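You operate a simulated robot arm through the tools that you are given. There is no shell and no other tool. Be economical: measure what you need, move in short steps, check, and stop when the job is done.

You run a simulated robot arm. Do the job below in one go: nothing can be reset, and whatever is moved stays where it is left.

## Task
Glue the blue module with one shot at 2 bar.
Fine: seat it in the blue slide; afterwards pressure off, cup back under the nozzle.

Only the result counts: the job must be done as asked and must still hold three seconds after the hand-in. Knocking over, shifting, dropping, spilling or breaking anything else fails it.

## Robot
A 5-joint arm with a two-finger parallel gripper, fixed in place. Base frame: the origin is at the foot of the arm, x ahead of it, y to its left, z up; the work surface is at about z = 0.012. Lengths are in m, angles in rad, forces in N, time in s.
With the tool pointing down near the work surface it reaches from about 0.26 to 0.68 m from the base axis. Its first joint turns from -1.152 to 1.152 rad. The tool tilts only in the upright plane through the base axis and itself; it spins freely about its own axis. Payload 2.9 kg.
The TCP is the grasp point between the finger pads, 0.03 m short of the fingertips. In the tool frame z runs along the fingers and y along their closing line. The gripper opens to 0.11 m. The fingers are 0.02 m wide and 0.01 m thick; the gripper's body (0.048 by 0.112 m) begins 0.055 m behind the TCP.
Orientation is that of the tool frame in the base frame, as a unit quaternion [w, x, y, z]. With the fingers straight down and closing along the base's y, the tool's x points along the base's -x, its y along +y and its z along -z.

## Interface
- The arm moves only by the tool play_rows. Its argument "series" is a list of rows, each a list of 7 numbers: the turn, a rotation vector about the tool's x, y, z in degrees, then the shift along the tool's x, y, z in m, then the gripper command, from -1 (shut) to 1 (fully open), values between in proportion. In form: [[wx, wy, wz, tx, ty, tz, hand], ...]. A call has 1 to 12 rows; each row shifts and turns the commanded pose from where the row before left it, along the tool's axes as they then stand. Each row takes 0.2 s and may step no farther than 0.05 m and 0.15 rad from the row before; otherwise, or with a gripper value out of range, the whole call is refused. Where a pose cannot be reached the arm comes as near as it can. A force on the tool above 90 N (or 10 N above the force at the start of the call, whichever is more), or a blocked arm, ends the call early, and 0.2 s more pass. The fingers move at their own pace (about 0.108 m/s each) and stop on an object; they squeeze with about 26 N. The grip force told is the motor's: it shows also when the fingers shut on nothing. Time passes only in rows, and 0.2 s behind the last, so rows that do not move let the fingers close. The reply holds the time, the measured pose of the TCP, the force on the tool along the base axes, the opening and the grip force, in the units named above and with some noise, with the torque about the TCP (base axes, N m) and any sound that the robot's microphone picked up, and new pictures: "show" is both (left out), scene, wrist or none.
- Cameras (640 x 400 px; columns grow to the right, rows downward): "scene" is fixed at [0.0255, -0.4458, 0.6004]; the picture's right is [0.87, -0.50, 0.00], its down [-0.27, -0.46, -0.85] and it looks along [0.42, 0.73, -0.53] (base axes); focal length 318 px, centre (320, 200). "wrist" rides on the gripper at [0.072, 0.017, -0.103] in the tool frame; the picture's right is [-0.23, 0.97, 0.00], its down [-0.76, -0.18, -0.62] and it looks along [-0.61, -0.14, 0.78] (tool axes); focal length 222 px, centre (320, 200). There is no depth. A picture from a camera that has moved, and an enlarged one, comes with that camera's place and axes in the base frame and with its lens. The place of the scene camera against the robot may be out by one fixed shift of up to 0.012 m in any direction.
- zoom(camera, box): a new picture of the part [left, top, right, bottom] of that camera's present view, enlarged. The clock stands still meanwhile.
- close_job(): hands the job in; it is judged then, once.

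Go step by step. Nothing tells you positions but the pictures and the camera data: compare them with the known pose of the tool, close in by small moves and look again before you grip or let go. The budget is 120 turns and 200 pictures, counting those below and the enlarged ones. Unless the task says otherwise, let go and move clear before handing in, and close with one line.

The tools are called after "Emit:" as name(argument=value, ...) on one line, values as JSON. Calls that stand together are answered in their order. play_rows: Moves the arm, as the interface text tells. Its arguments: {"type":"object","properties":{"series":{"type":"array"},"show":{"type":"string","enum":["both","scene","wrist","none"]}},"required":["series"]} The other tools are called the same way: zoom (camera, box) takes an enlarged picture of a part of a camera's view; close_job () hands the job in.

At the start:

```text
t: 0.0
ee_pos: [0.2638, 0.2511, 0.4008]
tcp_rot: [0.0, 0.0, 1.0, 0.001]
wrist_force: [0.1, 0.1, 0.6]
wrist_torque: [0.01, 0.03, 0.02]
opening: 0.1101
grasp_force: 0.1
```

scene: 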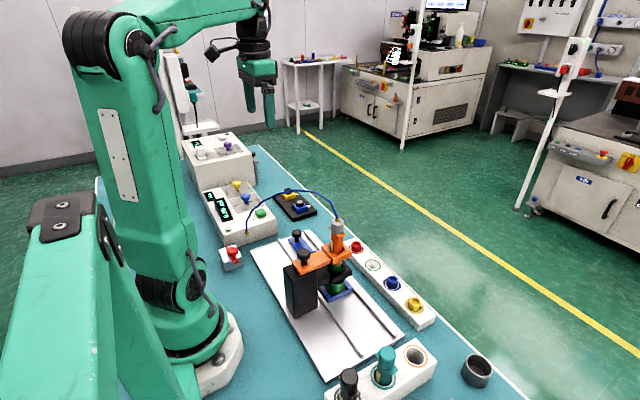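
wrist: 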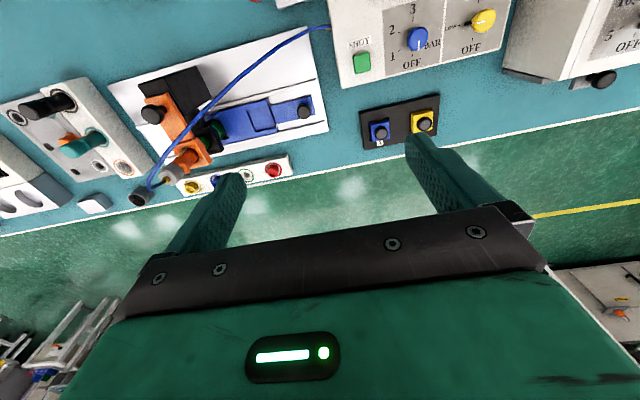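

I see a glue dispenser bench with slides, a control box with dials, modules and a nozzle. I'll enlarge the parts first to understand the setup.

Emit:
zoom(camera="scene", box=[240, 200, 440, 325])

Emit:
zoom(camera="scene", box=[180, 125, 330, 275])

Emit:
zoom(camera="scene", box=[310, 300, 510, 400])

Emit:
zoom(camera="wrist", box=[90, 20, 350, 220])

Emit:
zoom(camera="wrist", box=[320, 0, 640, 160])

```text
3.20 times, centred on (340, 262) of scene
camera zoom: at [0.0255, -0.4458, 0.6004], right [0.87, -0.5, 0.0], down [-0.27, -0.46, -0.85], along [0.42, 0.73, -0.53], focal length 1016 px, centre (256, 0)
```

zoom: 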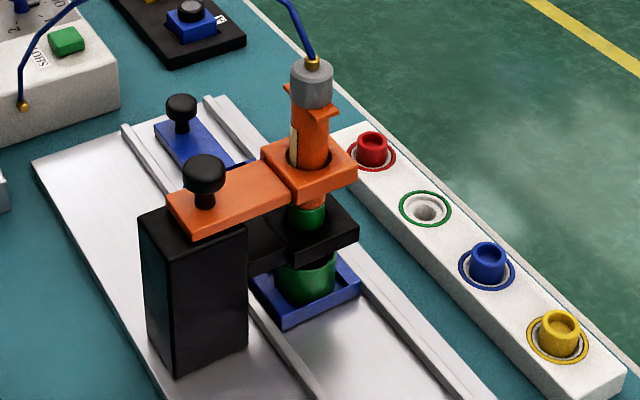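

```text
2.67 times, centred on (255, 200) of scene
camera zoom: at [0.0255, -0.4458, 0.6004], right [0.87, -0.5, 0.0], down [-0.27, -0.46, -0.85], along [0.42, 0.73, -0.53], focal length 847 px, centre (493, 200)
```

zoom: 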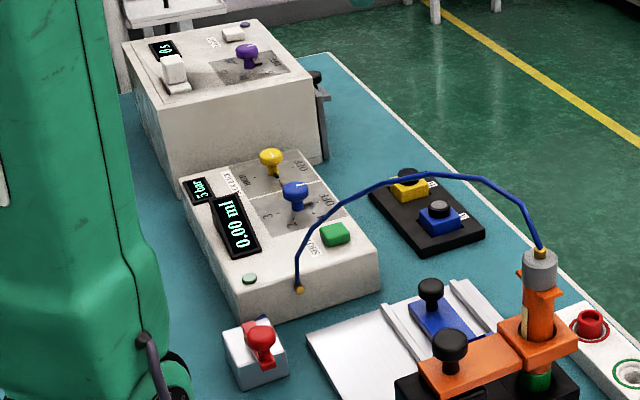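

```text
3.20 times, centred on (410, 350) of scene
camera zoom: at [0.0255, -0.4458, 0.6004], right [0.87, -0.5, 0.0], down [-0.27, -0.46, -0.85], along [0.42, 0.73, -0.53], focal length 1016 px, centre (32, -280)
```

zoom: 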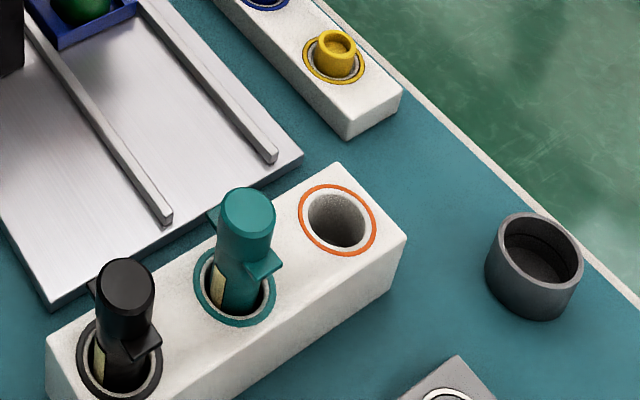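

```text
2.00 times, centred on (220, 120) of wrist
camera zoom: at [0.1923, 0.268, 0.5056], right [0.23, 0.97, 0.0], down [0.76, -0.18, 0.62], along [0.61, -0.14, -0.78], focal length 444 px, centre (520, 360)
```

zoom: 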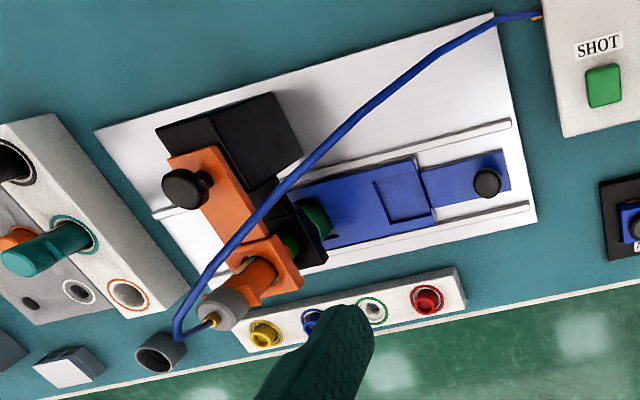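

```text
2.00 times, centred on (480, 80) of wrist
camera zoom: at [0.1923, 0.268, 0.5056], right [0.23, 0.97, 0.0], down [0.76, -0.18, 0.62], along [0.61, -0.14, -0.78], focal length 444 px, centre (0, 440)
```

zoom: 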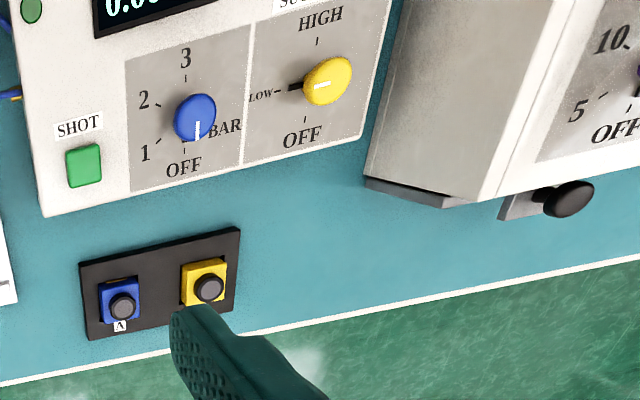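

The module tray sits near (0.40, 0.35), the control box near (0.25, 0.38) and the slide near x≈0.32 with its knob at y≈0.21. I'll lower over the tray for a better look.

Emit:
play_rows(series=[[0, 0, 0, -0.015, 0.02, 0.03, 1], [0, 0, 0, -0.015, 0.02, 0.03, 1], [0, 0, 0, -0.015, 0.02, 0.03, 1], [0, 0, 0, -0.015, 0.02, 0.03, 1], [0, 0, 0, -0.015, 0.02, 0.03, 1], [0, 0, 0, 0, 0, 0, 1]])

Emit:
zoom(camera="wrist", box=[200, 0, 520, 200])

Emit:
zoom(camera="wrist", box=[0, 0, 280, 175])

```text
t: 1.4
ee_pos: [0.3392, 0.3531, 0.2511]
tcp_rot: [0.0, 0.0, 1.0, 0.0]
wrist_force: [-1.1, -0.6, -0.7]
wrist_torque: [0.03, 0.01, 0.01]
opening: 0.1099
grasp_force: 0.0
camera wrist: at [0.2673, 0.3684, 0.3554], right [0.23, 0.97, 0.0], down [0.76, -0.18, 0.62], along [0.61, -0.14, -0.78], focal length 222 px, centre (320, 200)
```

scene: 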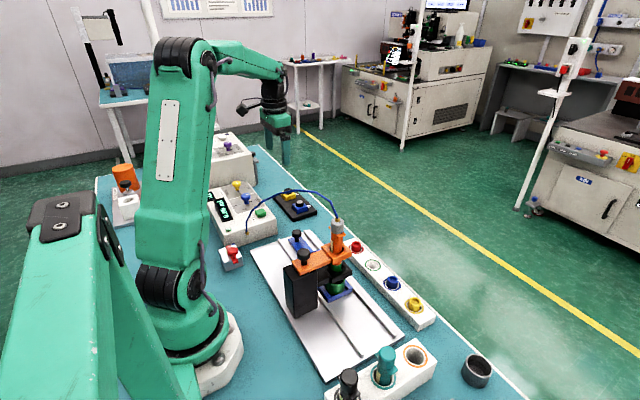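
wrist: 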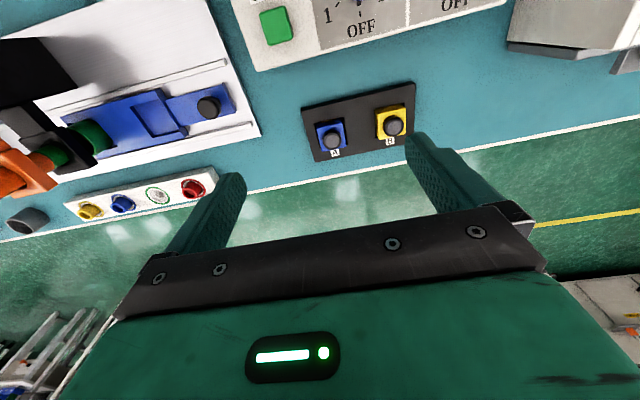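

```text
2.00 times, centred on (360, 100) of wrist
camera zoom: at [0.2673, 0.3684, 0.3554], right [0.23, 0.97, 0.0], down [0.76, -0.18, 0.62], along [0.61, -0.14, -0.78], focal length 444 px, centre (240, 400)
```

zoom: 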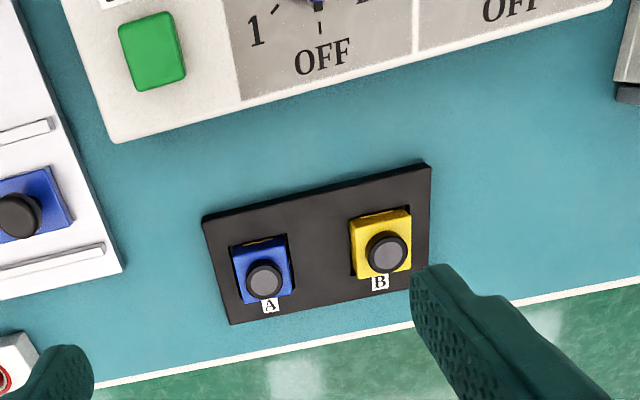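

```text
2.29 times, centred on (140, 88) of wrist
camera zoom: at [0.2673, 0.3684, 0.3554], right [0.23, 0.97, 0.0], down [0.76, -0.18, 0.62], along [0.61, -0.14, -0.78], focal length 508 px, centre (731, 457)
```

zoom: 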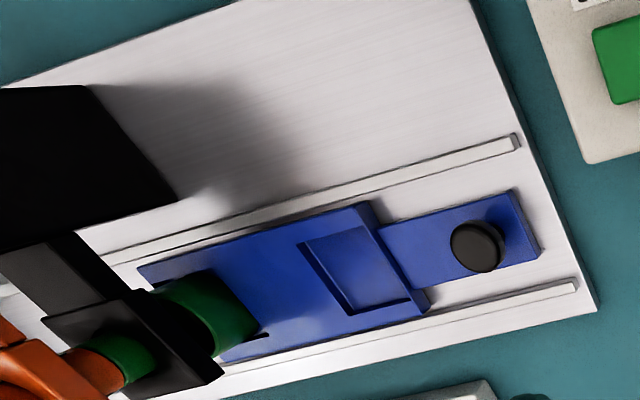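

Module A (blue) is near (0.405, 0.355), and its pocket is in the slide beside the cup. I now move back and up to read the control box.

Emit:
play_rows(series=[[0, 0, 0, 0.035, 0.01, -0.015, 1], [0, 0, 0, 0.035, 0.01, -0.015, 1], [0, 0, 0, 0.035, 0.01, -0.015, 1], [0, 0, 0, 0.035, 0.01, -0.01, 1], [0, 0, 0, 0.01, 0, 0, 1]], show="wrist")

Emit:
zoom(camera="wrist", box=[220, 0, 540, 200])

Emit:
zoom(camera="wrist", box=[0, 0, 320, 200])

```text
t: 2.6
ee_pos: [0.1937, 0.3901, 0.3063]
tcp_rot: [0.0, 0.0, 1.0, 0.0]
wrist_force: [1.2, 0.4, -0.6]
wrist_torque: [0.0, -0.02, 0.02]
opening: 0.1101
grasp_force: 0.1
out of reach, approached as far as the arm can: row 5
camera wrist: at [0.1211, 0.4073, 0.4106], right [0.23, 0.97, 0.0], down [0.76, -0.18, 0.62], along [0.61, -0.14, -0.78], focal length 222 px, centre (320, 200)
```

wrist: 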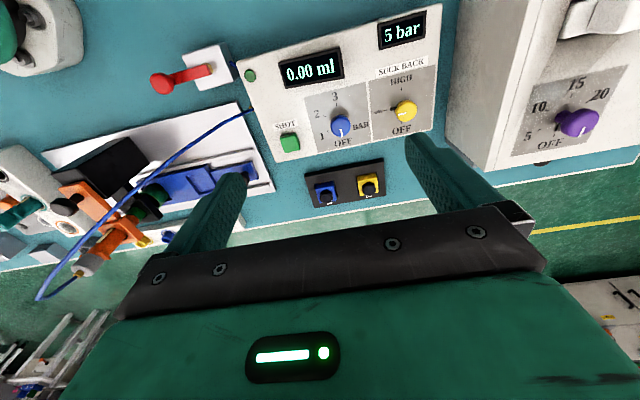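

```text
2.00 times, centred on (380, 100) of wrist
camera zoom: at [0.1211, 0.4073, 0.4106], right [0.23, 0.97, 0.0], down [0.76, -0.18, 0.62], along [0.61, -0.14, -0.78], focal length 444 px, centre (200, 400)
```

zoom: 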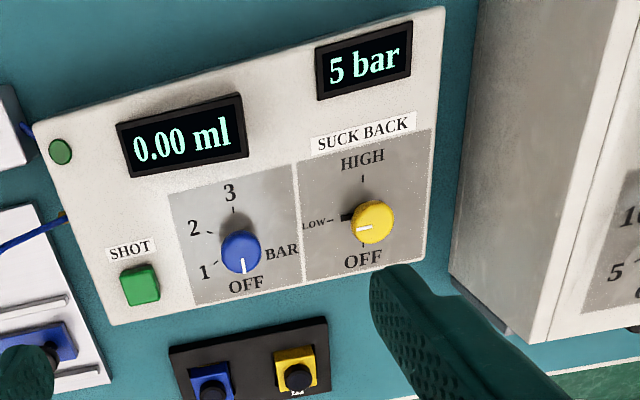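

```text
2.00 times, centred on (160, 100) of wrist
camera zoom: at [0.1211, 0.4073, 0.4106], right [0.23, 0.97, 0.0], down [0.76, -0.18, 0.62], along [0.61, -0.14, -0.78], focal length 444 px, centre (640, 400)
```

zoom: 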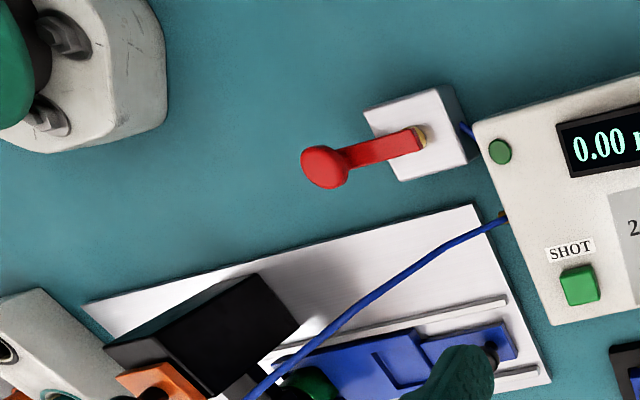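

The box reads 5 bar supply, the dial is at OFF (1, 2, 3 going clockwise from above), and suck-back is at LOW. Next, a close look at the module.

Emit:
play_rows(series=[[0, 0, 0, -0.04, 0, 0, 1], [0, 0, 0, -0.04, 0, 0, 1], [0, 0, 0, -0.04, -0.01, 0.015, 1], [0, 0, 0, -0.035, -0.01, 0.03, 1], [0, 0, 0, 0, -0.01, 0.04, 1], [0, 0, 0, 0, -0.005, 0.045, 1], [0, 0, 0, 0, 0, 0, 1]], show="wrist")

Emit:
zoom(camera="wrist", box=[240, 60, 440, 185])

Emit:
zoom(camera="wrist", box=[0, 0, 240, 150])

```text
t: 4.2
ee_pos: [0.3488, 0.353, 0.1765]
tcp_rot: [0.0, 0.0, 1.0, 0.0]
wrist_force: [-0.4, 0.0, 0.2]
wrist_torque: [-0.01, -0.01, 0.02]
opening: 0.1102
grasp_force: 0.2
camera wrist: at [0.2769, 0.3704, 0.279], right [0.23, 0.97, 0.0], down [0.76, -0.18, 0.62], along [0.61, -0.14, -0.78], focal length 222 px, centre (320, 200)
```

wrist: 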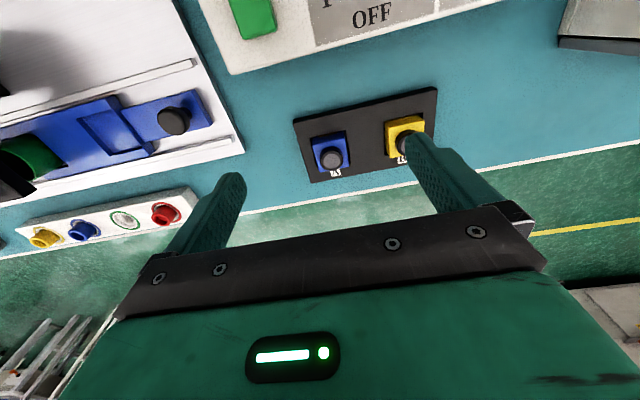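

```text
3.20 times, centred on (340, 122) of wrist
camera zoom: at [0.2769, 0.3704, 0.279], right [0.23, 0.97, 0.0], down [0.76, -0.18, 0.62], along [0.61, -0.14, -0.78], focal length 711 px, centre (256, 448)
```

zoom: 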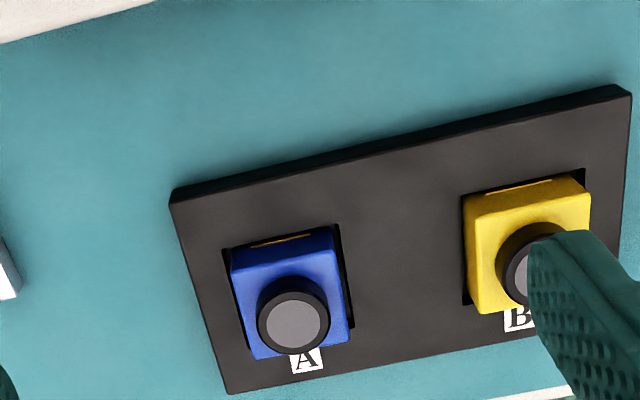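

```text
2.67 times, centred on (120, 75) of wrist
camera zoom: at [0.2769, 0.3704, 0.279], right [0.23, 0.97, 0.0], down [0.76, -0.18, 0.62], along [0.61, -0.14, -0.78], focal length 592 px, centre (853, 533)
```

zoom: 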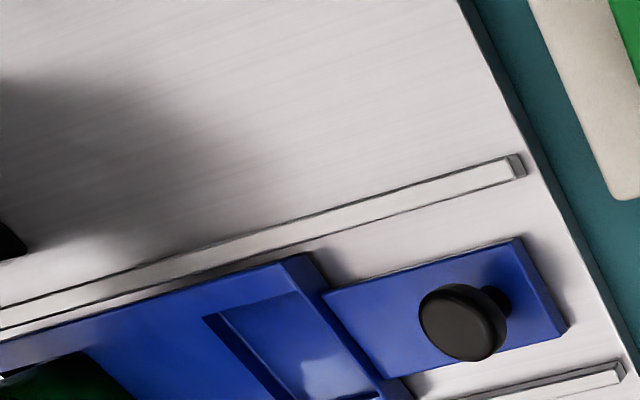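

The module's knob top is at about (0.404, 0.3555, 0.046), roughly 26 mm across. I'll check the heights from the scene camera.

Emit:
zoom(camera="scene", box=[265, 175, 329, 223])

Emit:
zoom(camera="scene", box=[280, 220, 376, 310])

```text
8.33 times, centred on (297, 199) of scene
camera zoom: at [0.0255, -0.4458, 0.6004], right [0.87, -0.5, 0.0], down [-0.27, -0.46, -0.85], along [0.42, 0.73, -0.53], focal length 2647 px, centre (512, 208)
```

zoom: 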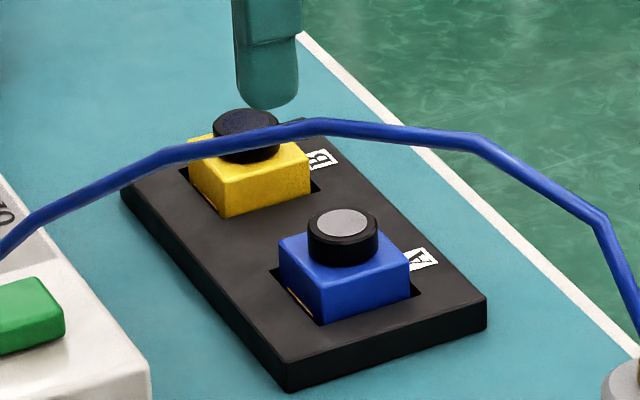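

```text
4.44 times, centred on (328, 265) of scene
camera zoom: at [0.0255, -0.4458, 0.6004], right [0.87, -0.5, 0.0], down [-0.27, -0.46, -0.85], along [0.42, 0.73, -0.53], focal length 1412 px, centre (284, -89)
```

zoom: 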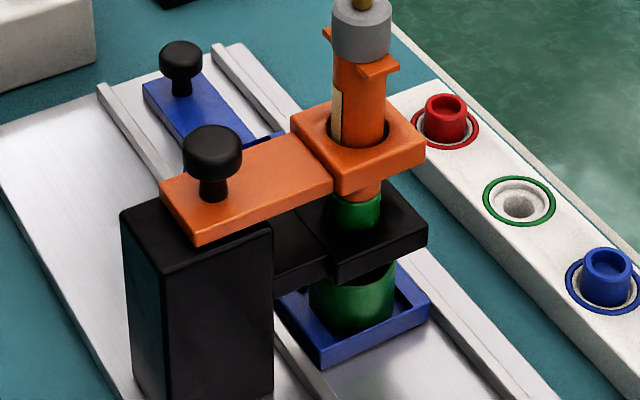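

Module body stands about 14 mm above its tray with a short lens on top; I'll grip the body sides along y. I go above it with the fingers half open and check the alignment.

Emit:
play_rows(series=[[0, 0, 0, -0.03, 0.0018, 0.025, 0.1], [0, 0, 0, -0.0227, 0, 0.025, 0.1], [0, 0, 0, 0, 0, 0.0265, 0.1], [0, 0, 0, 0, 0, 0, 0.1]], show="wrist")

Emit:
zoom(camera="wrist", box=[220, 80, 420, 205])

Emit:
zoom(camera="scene", box=[265, 160, 345, 220])

```text
t: 5.2
ee_pos: [0.4034, 0.3545, 0.099]
tcp_rot: [0.0, 0.001, 1.0, 0.0]
wrist_force: [0.2, 0.0, -0.6]
wrist_torque: [0.02, -0.01, 0.0]
opening: 0.0604
grasp_force: 0.1
camera wrist: at [0.3299, 0.3717, 0.2037], right [0.23, 0.97, 0.0], down [0.76, -0.18, 0.62], along [0.61, -0.14, -0.78], focal length 222 px, centre (320, 200)
```

wrist: 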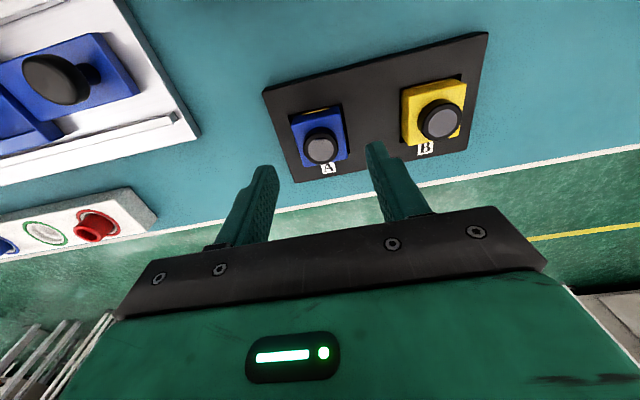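

```text
3.20 times, centred on (320, 142) of wrist
camera zoom: at [0.3299, 0.3717, 0.2037], right [0.23, 0.97, 0.0], down [0.76, -0.18, 0.62], along [0.61, -0.14, -0.78], focal length 711 px, centre (320, 384)
```

zoom: 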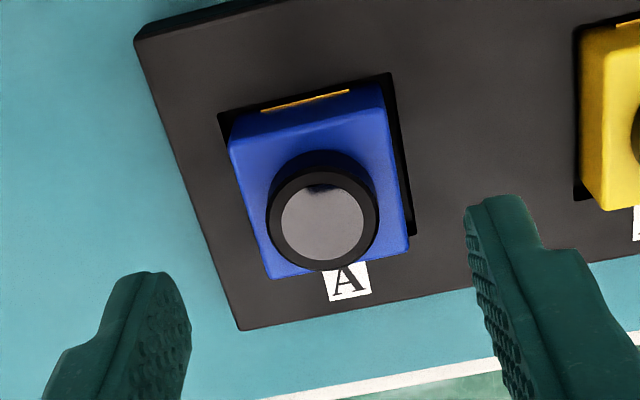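

```text
6.67 times, centred on (305, 190) of scene
camera zoom: at [0.0255, -0.4458, 0.6004], right [0.87, -0.5, 0.0], down [-0.27, -0.46, -0.85], along [0.42, 0.73, -0.53], focal length 2117 px, centre (420, 267)
```

zoom: 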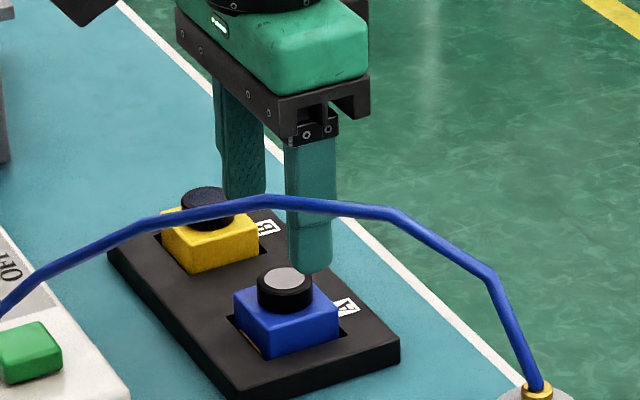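

The fingers straddle module A well (module ≈ 42 mm wide, centre ≈ (0.403, 0.355)). I descend to just above the tray face.

Emit:
play_rows(series=[[0, 0, 0, 0, 0, 0.018, 0.1], [0, 0, 0, 0, 0, 0.014, 0.1], [0, 0, 0, 0, 0, 0.01, 0.1], [0, 0, 0, 0, 0, 0, 0.1]], show="wrist")

Emit:
zoom(camera="scene", box=[265, 160, 345, 220])

Emit:
zoom(camera="wrist", box=[220, 80, 420, 205])

```text
t: 6.2
ee_pos: [0.4003, 0.3557, 0.0592]
tcp_rot: [0.0, 0.001, 1.0, -0.001]
wrist_force: [0.3, 0.1, -0.1]
wrist_torque: [-0.03, 0.0, -0.02]
opening: 0.0605
grasp_force: 0.0
camera wrist: at [0.3283, 0.3729, 0.1621], right [0.23, 0.97, 0.0], down [0.76, -0.18, 0.62], along [0.61, -0.14, -0.78], focal length 222 px, centre (320, 200)
```

wrist: 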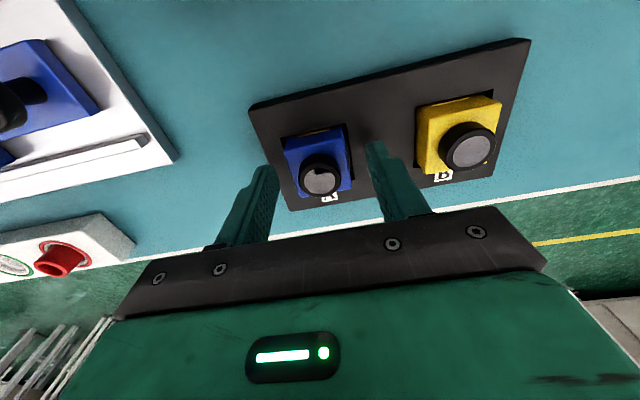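

```text
6.67 times, centred on (305, 190) of scene
camera zoom: at [0.0255, -0.4458, 0.6004], right [0.87, -0.5, 0.0], down [-0.27, -0.46, -0.85], along [0.42, 0.73, -0.53], focal length 2117 px, centre (420, 267)
```

zoom: 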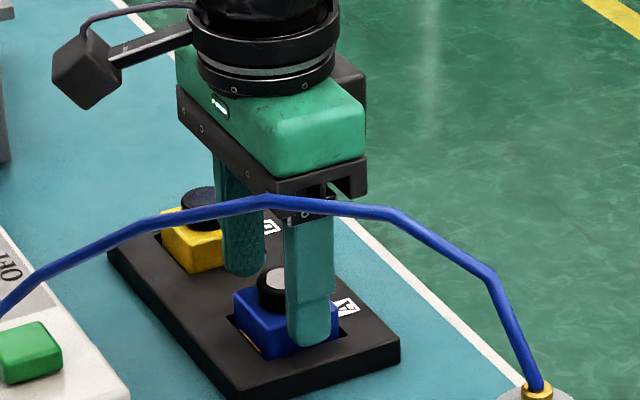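

```text
3.20 times, centred on (320, 142) of wrist
camera zoom: at [0.3283, 0.3729, 0.1621], right [0.23, 0.97, 0.0], down [0.76, -0.18, 0.62], along [0.61, -0.14, -0.78], focal length 711 px, centre (320, 384)
```

zoom: 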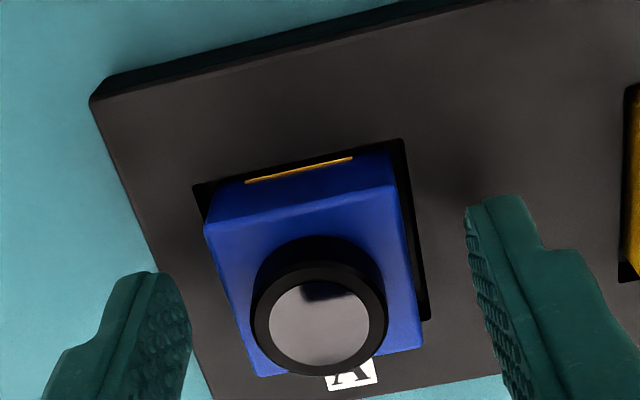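

Alignment is good to about a millimetre. I go 3 mm lower and close on the module.

Emit:
play_rows(series=[[0, 0, 0, -0.001, 0, 0.003, 0.1], [0, 0, 0, 0, 0, 0, -0.15], [0, 0, 0, 0, 0, 0, -0.3], [0, 0, 0, 0, 0, 0, -0.5], [0, 0, 0, 0, 0, 0, -0.5]], show="wrist")

Emit:
zoom(camera="scene", box=[265, 160, 345, 220])

```text
t: 7.4
ee_pos: [0.4021, 0.3561, 0.056]
tcp_rot: [0.0, 0.0, 1.0, 0.0]
wrist_force: [-0.5, -0.9, 0.9]
wrist_torque: [-0.04, 0.0, -0.01]
opening: 0.039
grasp_force: 26.4
camera wrist: at [0.3294, 0.3728, 0.1591], right [0.23, 0.97, 0.0], down [0.76, -0.18, 0.62], along [0.61, -0.14, -0.78], focal length 222 px, centre (320, 200)
```

wrist: 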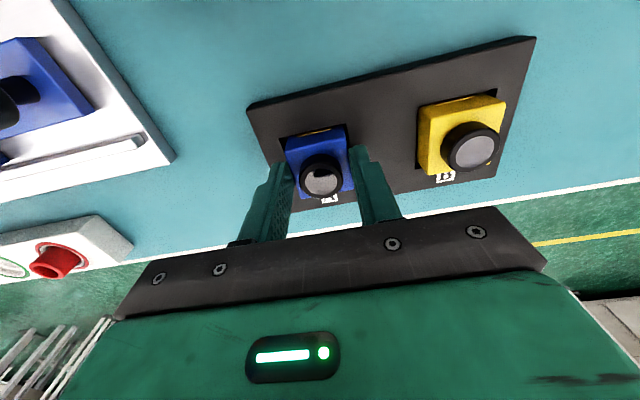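

```text
6.67 times, centred on (305, 190) of scene
camera zoom: at [0.0255, -0.4458, 0.6004], right [0.87, -0.5, 0.0], down [-0.27, -0.46, -0.85], along [0.42, 0.73, -0.53], focal length 2117 px, centre (420, 267)
```

zoom: 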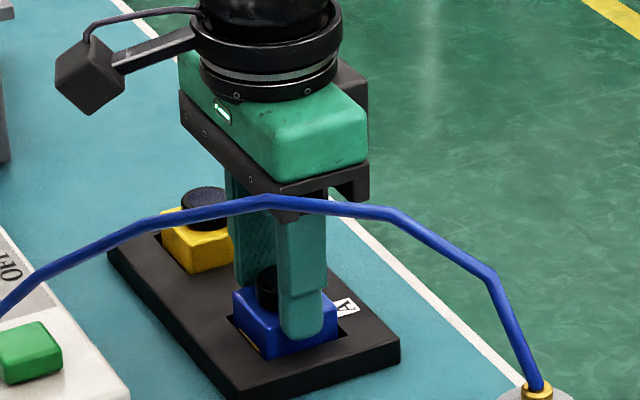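

Module gripped (39 mm). I lift it straight up.

Emit:
play_rows(series=[[0, 0, 0, 0, 0, -0.015, -0.5], [0, 0, 0, 0, 0, -0.025, -0.5], [0, 0, 0, 0, 0, -0.03, -0.5], [0, 0, 0, 0, 0, -0.03, -0.5], [0, 0, 0, 0, 0, 0, -0.5]])

Emit:
zoom(camera="wrist", box=[0, 0, 280, 200])

Emit:
zoom(camera="scene", box=[265, 130, 345, 220])

```text
t: 8.6
ee_pos: [0.4004, 0.3565, 0.1558]
tcp_rot: [0.0, 0.0, 1.0, 0.0]
wrist_force: [-0.5, -0.4, -0.8]
wrist_torque: [0.0, -0.02, -0.02]
opening: 0.0389
grasp_force: 26.3
camera wrist: at [0.3283, 0.3742, 0.2592], right [0.23, 0.97, 0.0], down [0.76, -0.18, 0.62], along [0.61, -0.14, -0.78], focal length 222 px, centre (320, 200)
```

scene: 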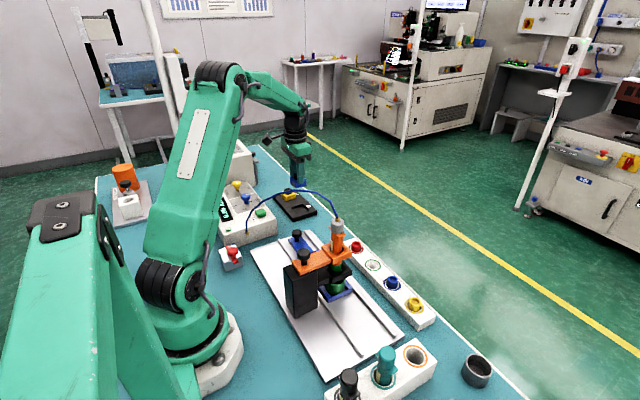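
wrist: 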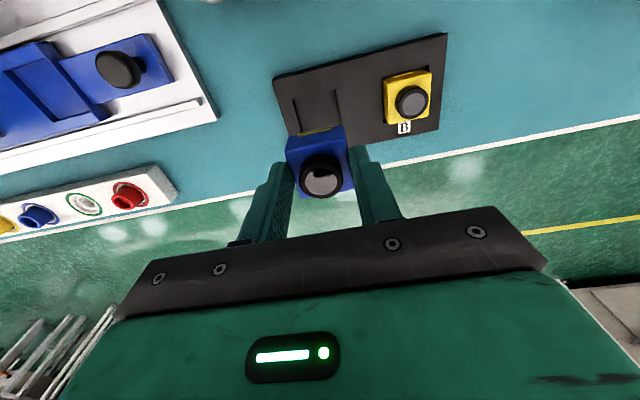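

```text
2.00 times, centred on (140, 100) of wrist
camera zoom: at [0.3283, 0.3742, 0.2592], right [0.23, 0.97, 0.0], down [0.76, -0.18, 0.62], along [0.61, -0.14, -0.78], focal length 444 px, centre (680, 400)
```

zoom: 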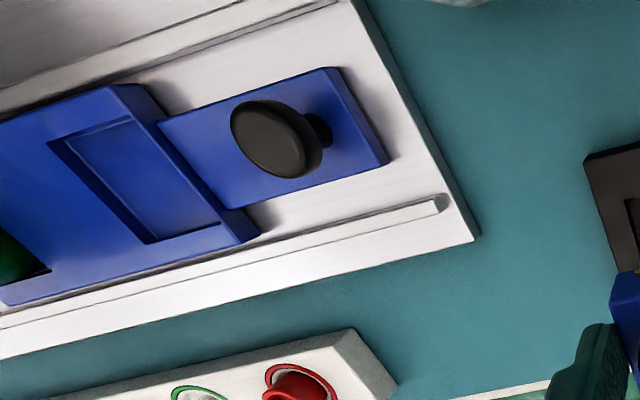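

```text
4.44 times, centred on (305, 175) of scene
camera zoom: at [0.0255, -0.4458, 0.6004], right [0.87, -0.5, 0.0], down [-0.27, -0.46, -0.85], along [0.42, 0.73, -0.53], focal length 1412 px, centre (387, 311)
```

zoom: 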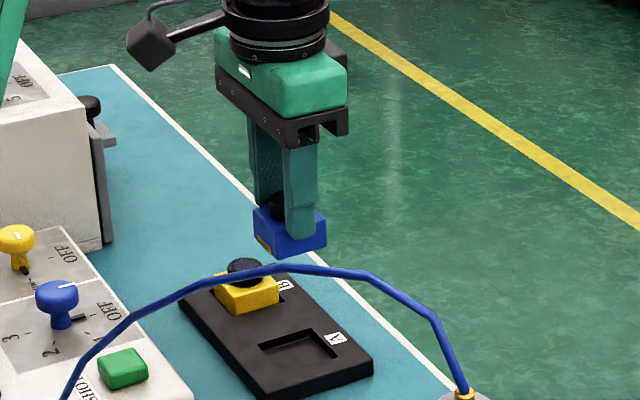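

Pocket centre is about (0.318, 0.118), 44 mm square and aligned with y, so no turn is needed. I bring the module along −y at the front side first, clear of the hose.

Emit:
play_rows(series=[[0, 0, 0, 0, -0.04, 0, -0.5], [0, 0, 0, 0, -0.04, 0, -0.5], [0, 0, 0, 0, -0.04, 0, -0.5], [0, 0, 0, 0, -0.04, 0, -0.5], [0, 0, 0, 0, -0.04, 0, -0.5], [0, 0, 0, 0, -0.038, 0, -0.5], [0, 0, 0, 0.02, 0, 0, -0.5], [0, 0, 0, 0, 0, 0, -0.5]])

Emit:
zoom(camera="scene", box=[240, 120, 420, 300])

```text
t: 10.4
ee_pos: [0.3823, 0.1186, 0.1571]
tcp_rot: [0.0, 0.001, 1.0, 0.0]
wrist_force: [0.5, -0.2, -0.2]
wrist_torque: [0.0, 0.04, 0.03]
opening: 0.0392
grasp_force: 25.8
camera wrist: at [0.3097, 0.1346, 0.2601], right [0.23, 0.97, 0.0], down [0.76, -0.18, 0.62], along [0.61, -0.14, -0.78], focal length 222 px, centre (320, 200)
```

scene: 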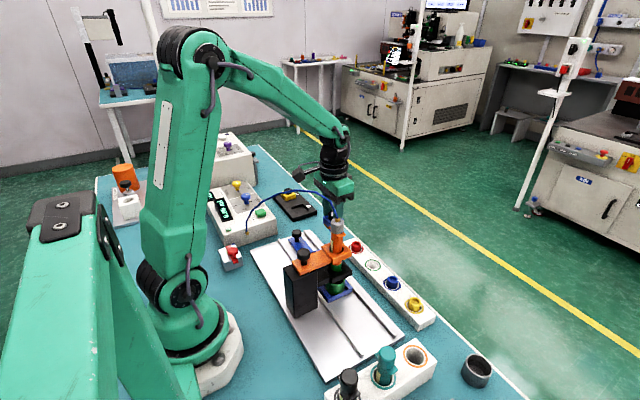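
wrist: 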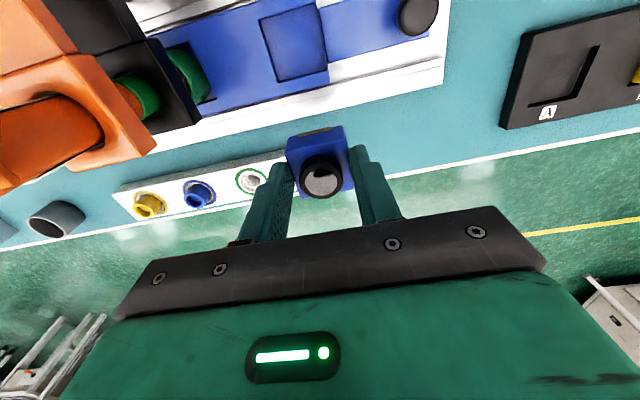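

```text
2.22 times, centred on (330, 210) of scene
camera zoom: at [0.0255, -0.4458, 0.6004], right [0.87, -0.5, 0.0], down [-0.27, -0.46, -0.85], along [0.42, 0.73, -0.53], focal length 706 px, centre (298, 178)
```

zoom: 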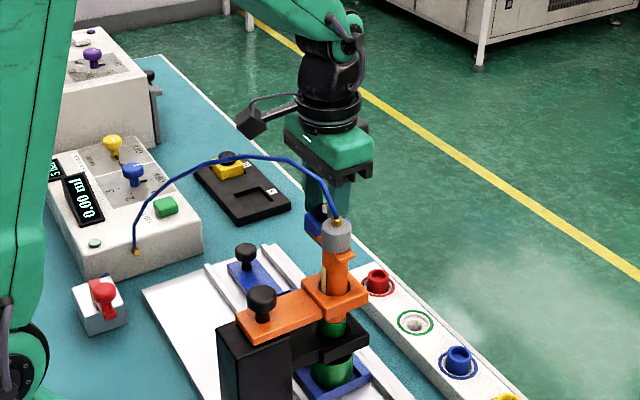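

I'll enlarge the wrist view to pin down the pocket better.

Emit:
zoom(camera="wrist", box=[120, 0, 440, 200])

```text
2.00 times, centred on (280, 100) of wrist
camera zoom: at [0.3097, 0.1346, 0.2601], right [0.23, 0.97, 0.0], down [0.76, -0.18, 0.62], along [0.61, -0.14, -0.78], focal length 444 px, centre (400, 400)
```

zoom: 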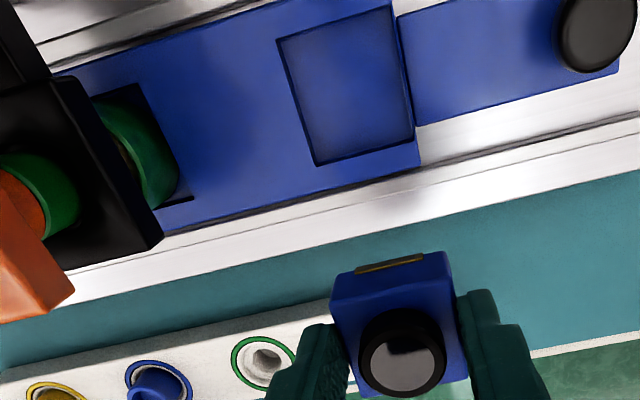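

Relative to the held module, the pocket is 66 mm back in x and 7 mm in −y. I shift there at this height in small steps, watching for forces near the hose.

Emit:
play_rows(series=[[0, 0, 0, 0.015, -0.007, 0, -0.5], [0, 0, 0, 0.015, 0, 0, -0.5], [0, 0, 0, 0, 0, 0, -0.5]], show="scene")

Emit:
zoom(camera="scene", box=[240, 120, 400, 240])

```text
t: 11.2
ee_pos: [0.3532, 0.111, 0.1563]
tcp_rot: [-0.001, 0.0, 1.0, 0.0]
wrist_force: [-0.1, 0.4, -0.5]
wrist_torque: [0.01, -0.01, 0.0]
opening: 0.0391
grasp_force: 26.2
```

scene: 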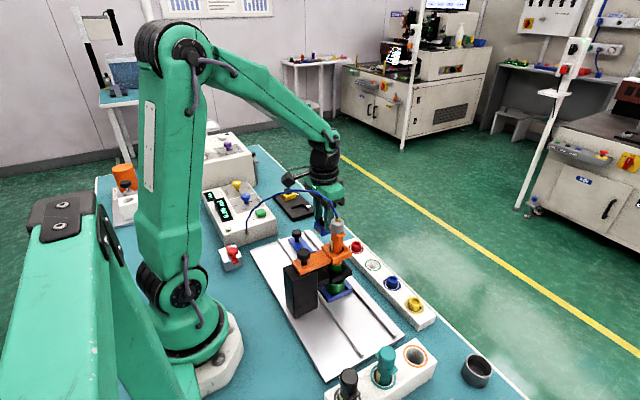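

```text
3.33 times, centred on (320, 180) of scene
camera zoom: at [0.0255, -0.4458, 0.6004], right [0.87, -0.5, 0.0], down [-0.27, -0.46, -0.85], along [0.42, 0.73, -0.53], focal length 1059 px, centre (320, 267)
```

zoom: 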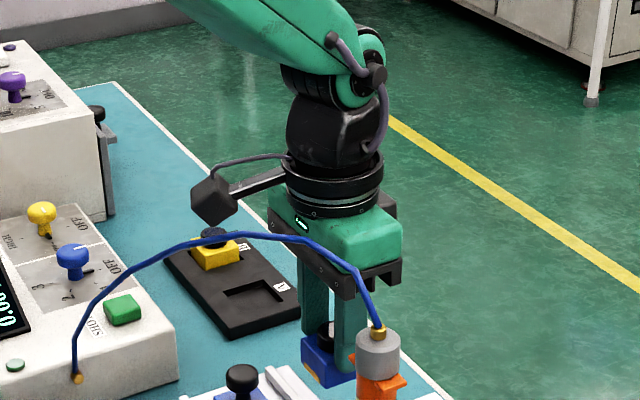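

No contact so far. I continue the remaining 36 mm in small steps.

Emit:
play_rows(series=[[0, 0, 0, 0.012, 0, 0, -0.5], [0, 0, 0, 0.012, 0, 0, -0.5], [0, 0, 0, 0.012, 0, 0, -0.5], [0, 0, 0, 0, 0, 0, -0.5]])

Emit:
zoom(camera="scene", box=[240, 120, 400, 240])

Emit:
zoom(camera="wrist", box=[200, 80, 440, 230])

```text
t: 12.2
ee_pos: [0.3168, 0.1119, 0.156]
tcp_rot: [0.0, 0.0, 1.0, -0.001]
wrist_force: [-0.6, 0.7, 0.0]
wrist_torque: [-0.02, 0.01, 0.03]
opening: 0.0388
grasp_force: 25.9
camera wrist: at [0.2436, 0.1289, 0.2588], right [0.23, 0.97, 0.0], down [0.76, -0.18, 0.62], along [0.61, -0.14, -0.78], focal length 222 px, centre (320, 200)
```

scene: 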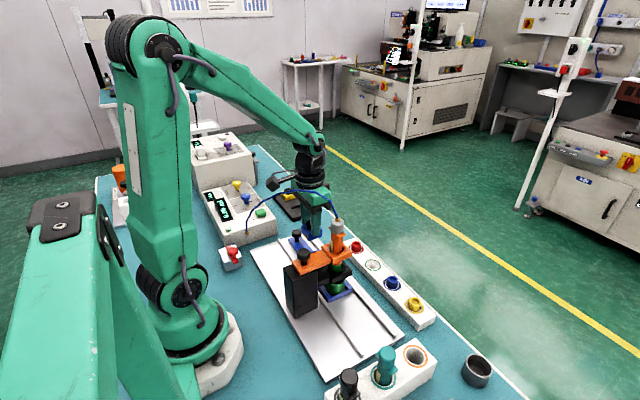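
wrist: 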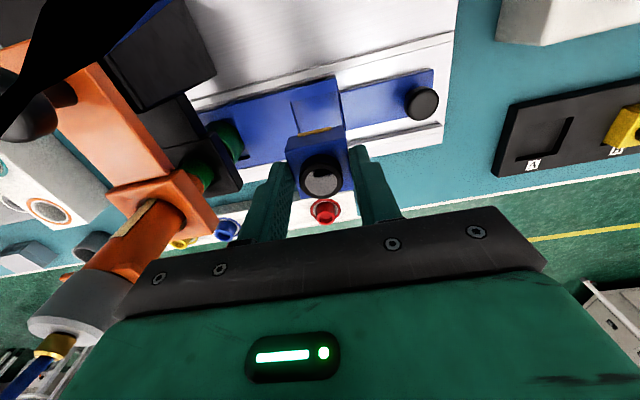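

```text
3.33 times, centred on (320, 180) of scene
camera zoom: at [0.0255, -0.4458, 0.6004], right [0.87, -0.5, 0.0], down [-0.27, -0.46, -0.85], along [0.42, 0.73, -0.53], focal length 1059 px, centre (320, 267)
```

zoom: 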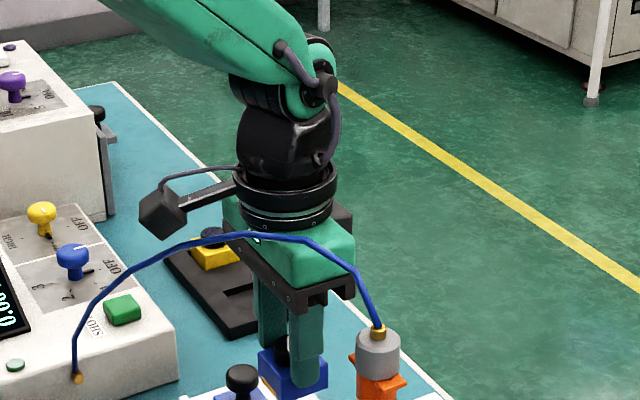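

```text
2.67 times, centred on (320, 155) of wrist
camera zoom: at [0.2436, 0.1289, 0.2588], right [0.23, 0.97, 0.0], down [0.76, -0.18, 0.62], along [0.61, -0.14, -0.78], focal length 592 px, centre (320, 320)
```

zoom: 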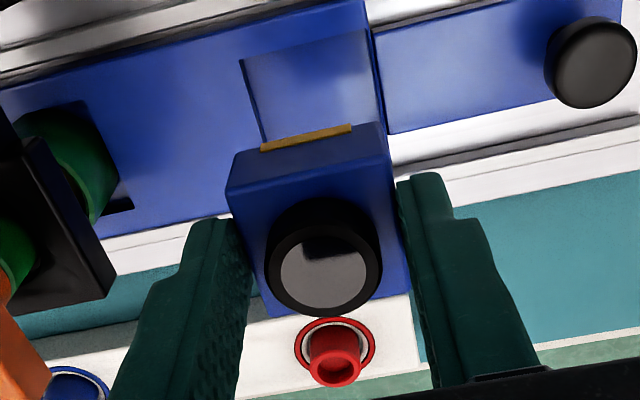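

No contact with the hose. The module is within about 2 mm of the pocket; I trim and lower to just above the slide.

Emit:
play_rows(series=[[0, 0, 0, -0.001, -0.002, 0.02, -0.5], [0, 0, 0, 0, 0, 0.02, -0.5], [0, 0, 0, 0, 0, 0.02, -0.5], [0, 0, 0, 0, 0, 0, -0.5]])

Emit:
zoom(camera="scene", box=[260, 180, 380, 270])

Emit:
zoom(camera="wrist", box=[200, 80, 440, 230])

```text
t: 13.2
ee_pos: [0.3175, 0.1108, 0.0943]
tcp_rot: [-0.001, 0.0, 1.0, -0.001]
wrist_force: [0.5, -0.5, -0.6]
wrist_torque: [0.02, 0.01, -0.02]
opening: 0.0391
grasp_force: 26.1
camera wrist: at [0.2452, 0.1265, 0.1983], right [0.23, 0.97, 0.0], down [0.76, -0.18, 0.62], along [0.61, -0.14, -0.78], focal length 222 px, centre (320, 200)
```

scene: 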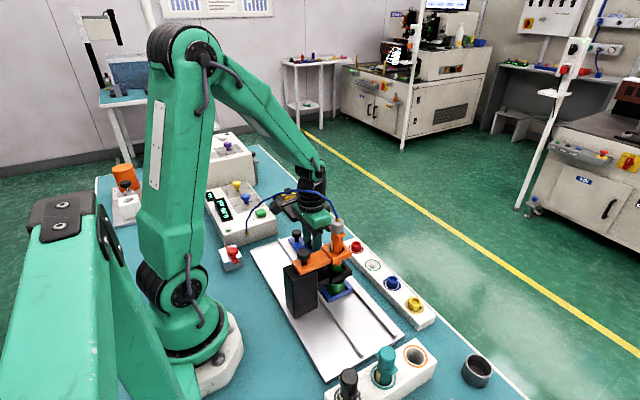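
wrist: 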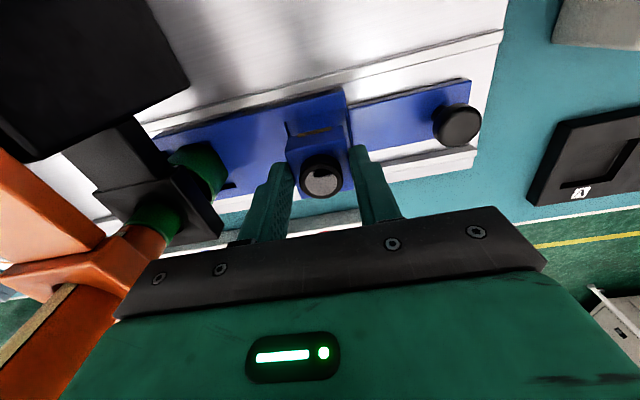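

```text
4.44 times, centred on (320, 225) of scene
camera zoom: at [0.0255, -0.4458, 0.6004], right [0.87, -0.5, 0.0], down [-0.27, -0.46, -0.85], along [0.42, 0.73, -0.53], focal length 1412 px, centre (320, 89)
```

zoom: 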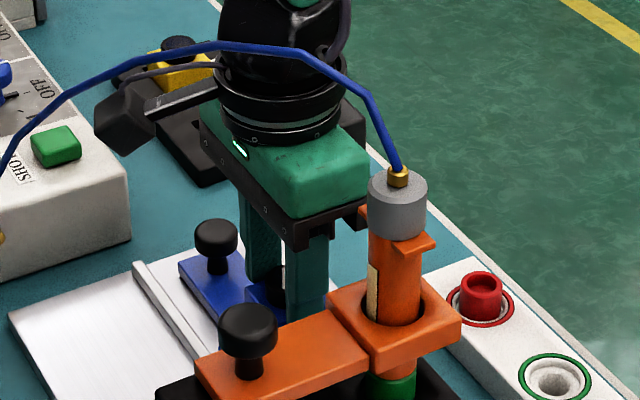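

```text
2.67 times, centred on (320, 155) of wrist
camera zoom: at [0.2452, 0.1265, 0.1983], right [0.23, 0.97, 0.0], down [0.76, -0.18, 0.62], along [0.61, -0.14, -0.78], focal length 592 px, centre (320, 320)
```

zoom: 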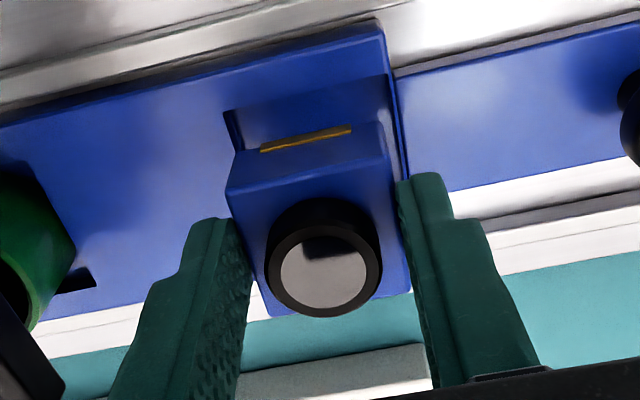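

The module is centred over the pocket. I lower in small steps, watching the force.

Emit:
play_rows(series=[[0, 0, 0, 0, 0, 0.012, -0.5], [0, 0, 0, 0, 0, 0.008, -0.5], [0, 0, 0, 0, 0, 0.004, -0.5], [0, 0, 0, 0, 0, 0, -0.5]], show="wrist")

Emit:
zoom(camera="wrist", box=[200, 80, 440, 230])

```text
t: 14.2
ee_pos: [0.3174, 0.1087, 0.0721]
tcp_rot: [0.0, 0.0, 1.0, -0.001]
wrist_force: [0.2, 0.0, -0.4]
wrist_torque: [0.01, 0.03, -0.03]
opening: 0.039
grasp_force: 26.0
camera wrist: at [0.2449, 0.1259, 0.1747], right [0.23, 0.97, 0.0], down [0.76, -0.18, 0.62], along [0.61, -0.14, -0.78], focal length 222 px, centre (320, 200)
```

wrist: 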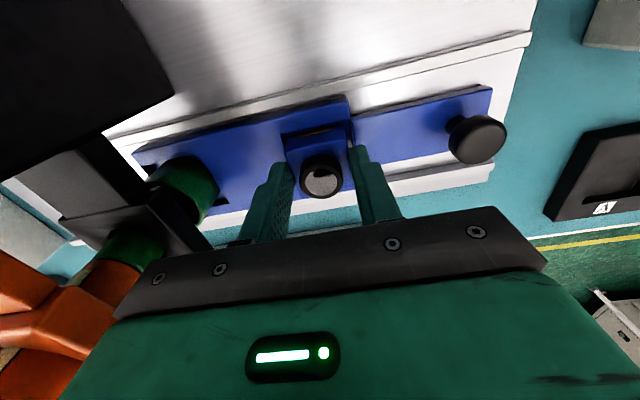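

```text
2.67 times, centred on (320, 155) of wrist
camera zoom: at [0.2449, 0.1259, 0.1747], right [0.23, 0.97, 0.0], down [0.76, -0.18, 0.62], along [0.61, -0.14, -0.78], focal length 592 px, centre (320, 320)
```

zoom: 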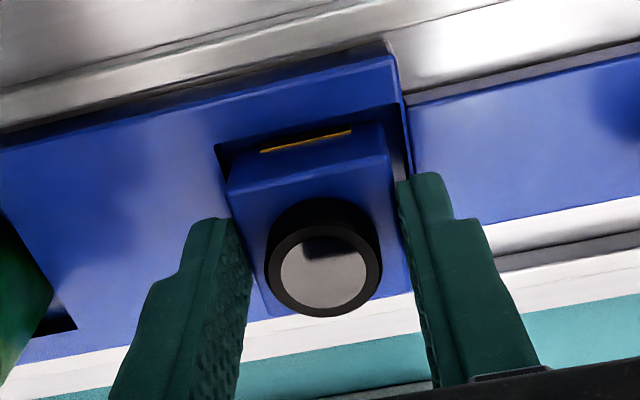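

Still centred, no contact. I keep lowering in 2–3 mm steps.

Emit:
play_rows(series=[[0, 0, 0, 0, 0, 0.003, -0.5], [0, 0, 0, 0, 0, 0.002, -0.5], [0, 0, 0, 0, 0, 0.002, -0.5], [0, 0, 0, 0, 0, 0, -0.5]], show="wrist")

Emit:
zoom(camera="wrist", box=[200, 80, 440, 230])

```text
t: 15.2
ee_pos: [0.3192, 0.1084, 0.0663]
tcp_rot: [0.002, 0.001, 1.0, 0.002]
wrist_force: [-0.1, -1.5, 19.9]
wrist_torque: [-0.04, -0.05, 0.01]
opening: 0.0391
grasp_force: 26.1
camera wrist: at [0.2453, 0.1261, 0.1684], right [0.23, 0.97, 0.0], down [0.76, -0.18, 0.63], along [0.61, -0.14, -0.78], focal length 222 px, centre (320, 200)
```

wrist: 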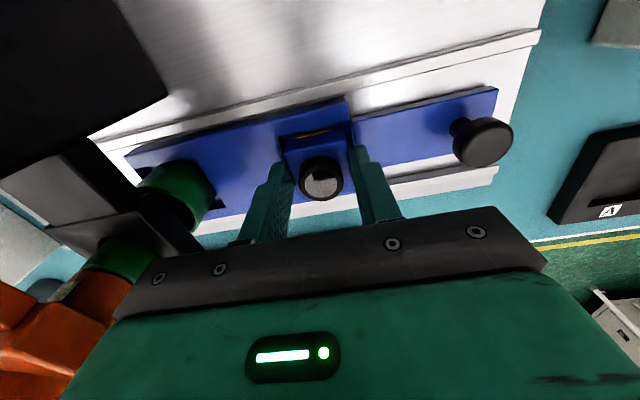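

```text
2.67 times, centred on (320, 155) of wrist
camera zoom: at [0.2453, 0.1261, 0.1684], right [0.23, 0.97, 0.0], down [0.76, -0.18, 0.63], along [0.61, -0.14, -0.78], focal length 592 px, centre (320, 320)
```

zoom: 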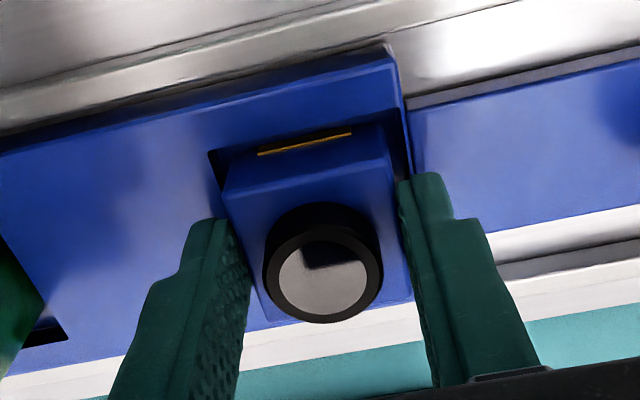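

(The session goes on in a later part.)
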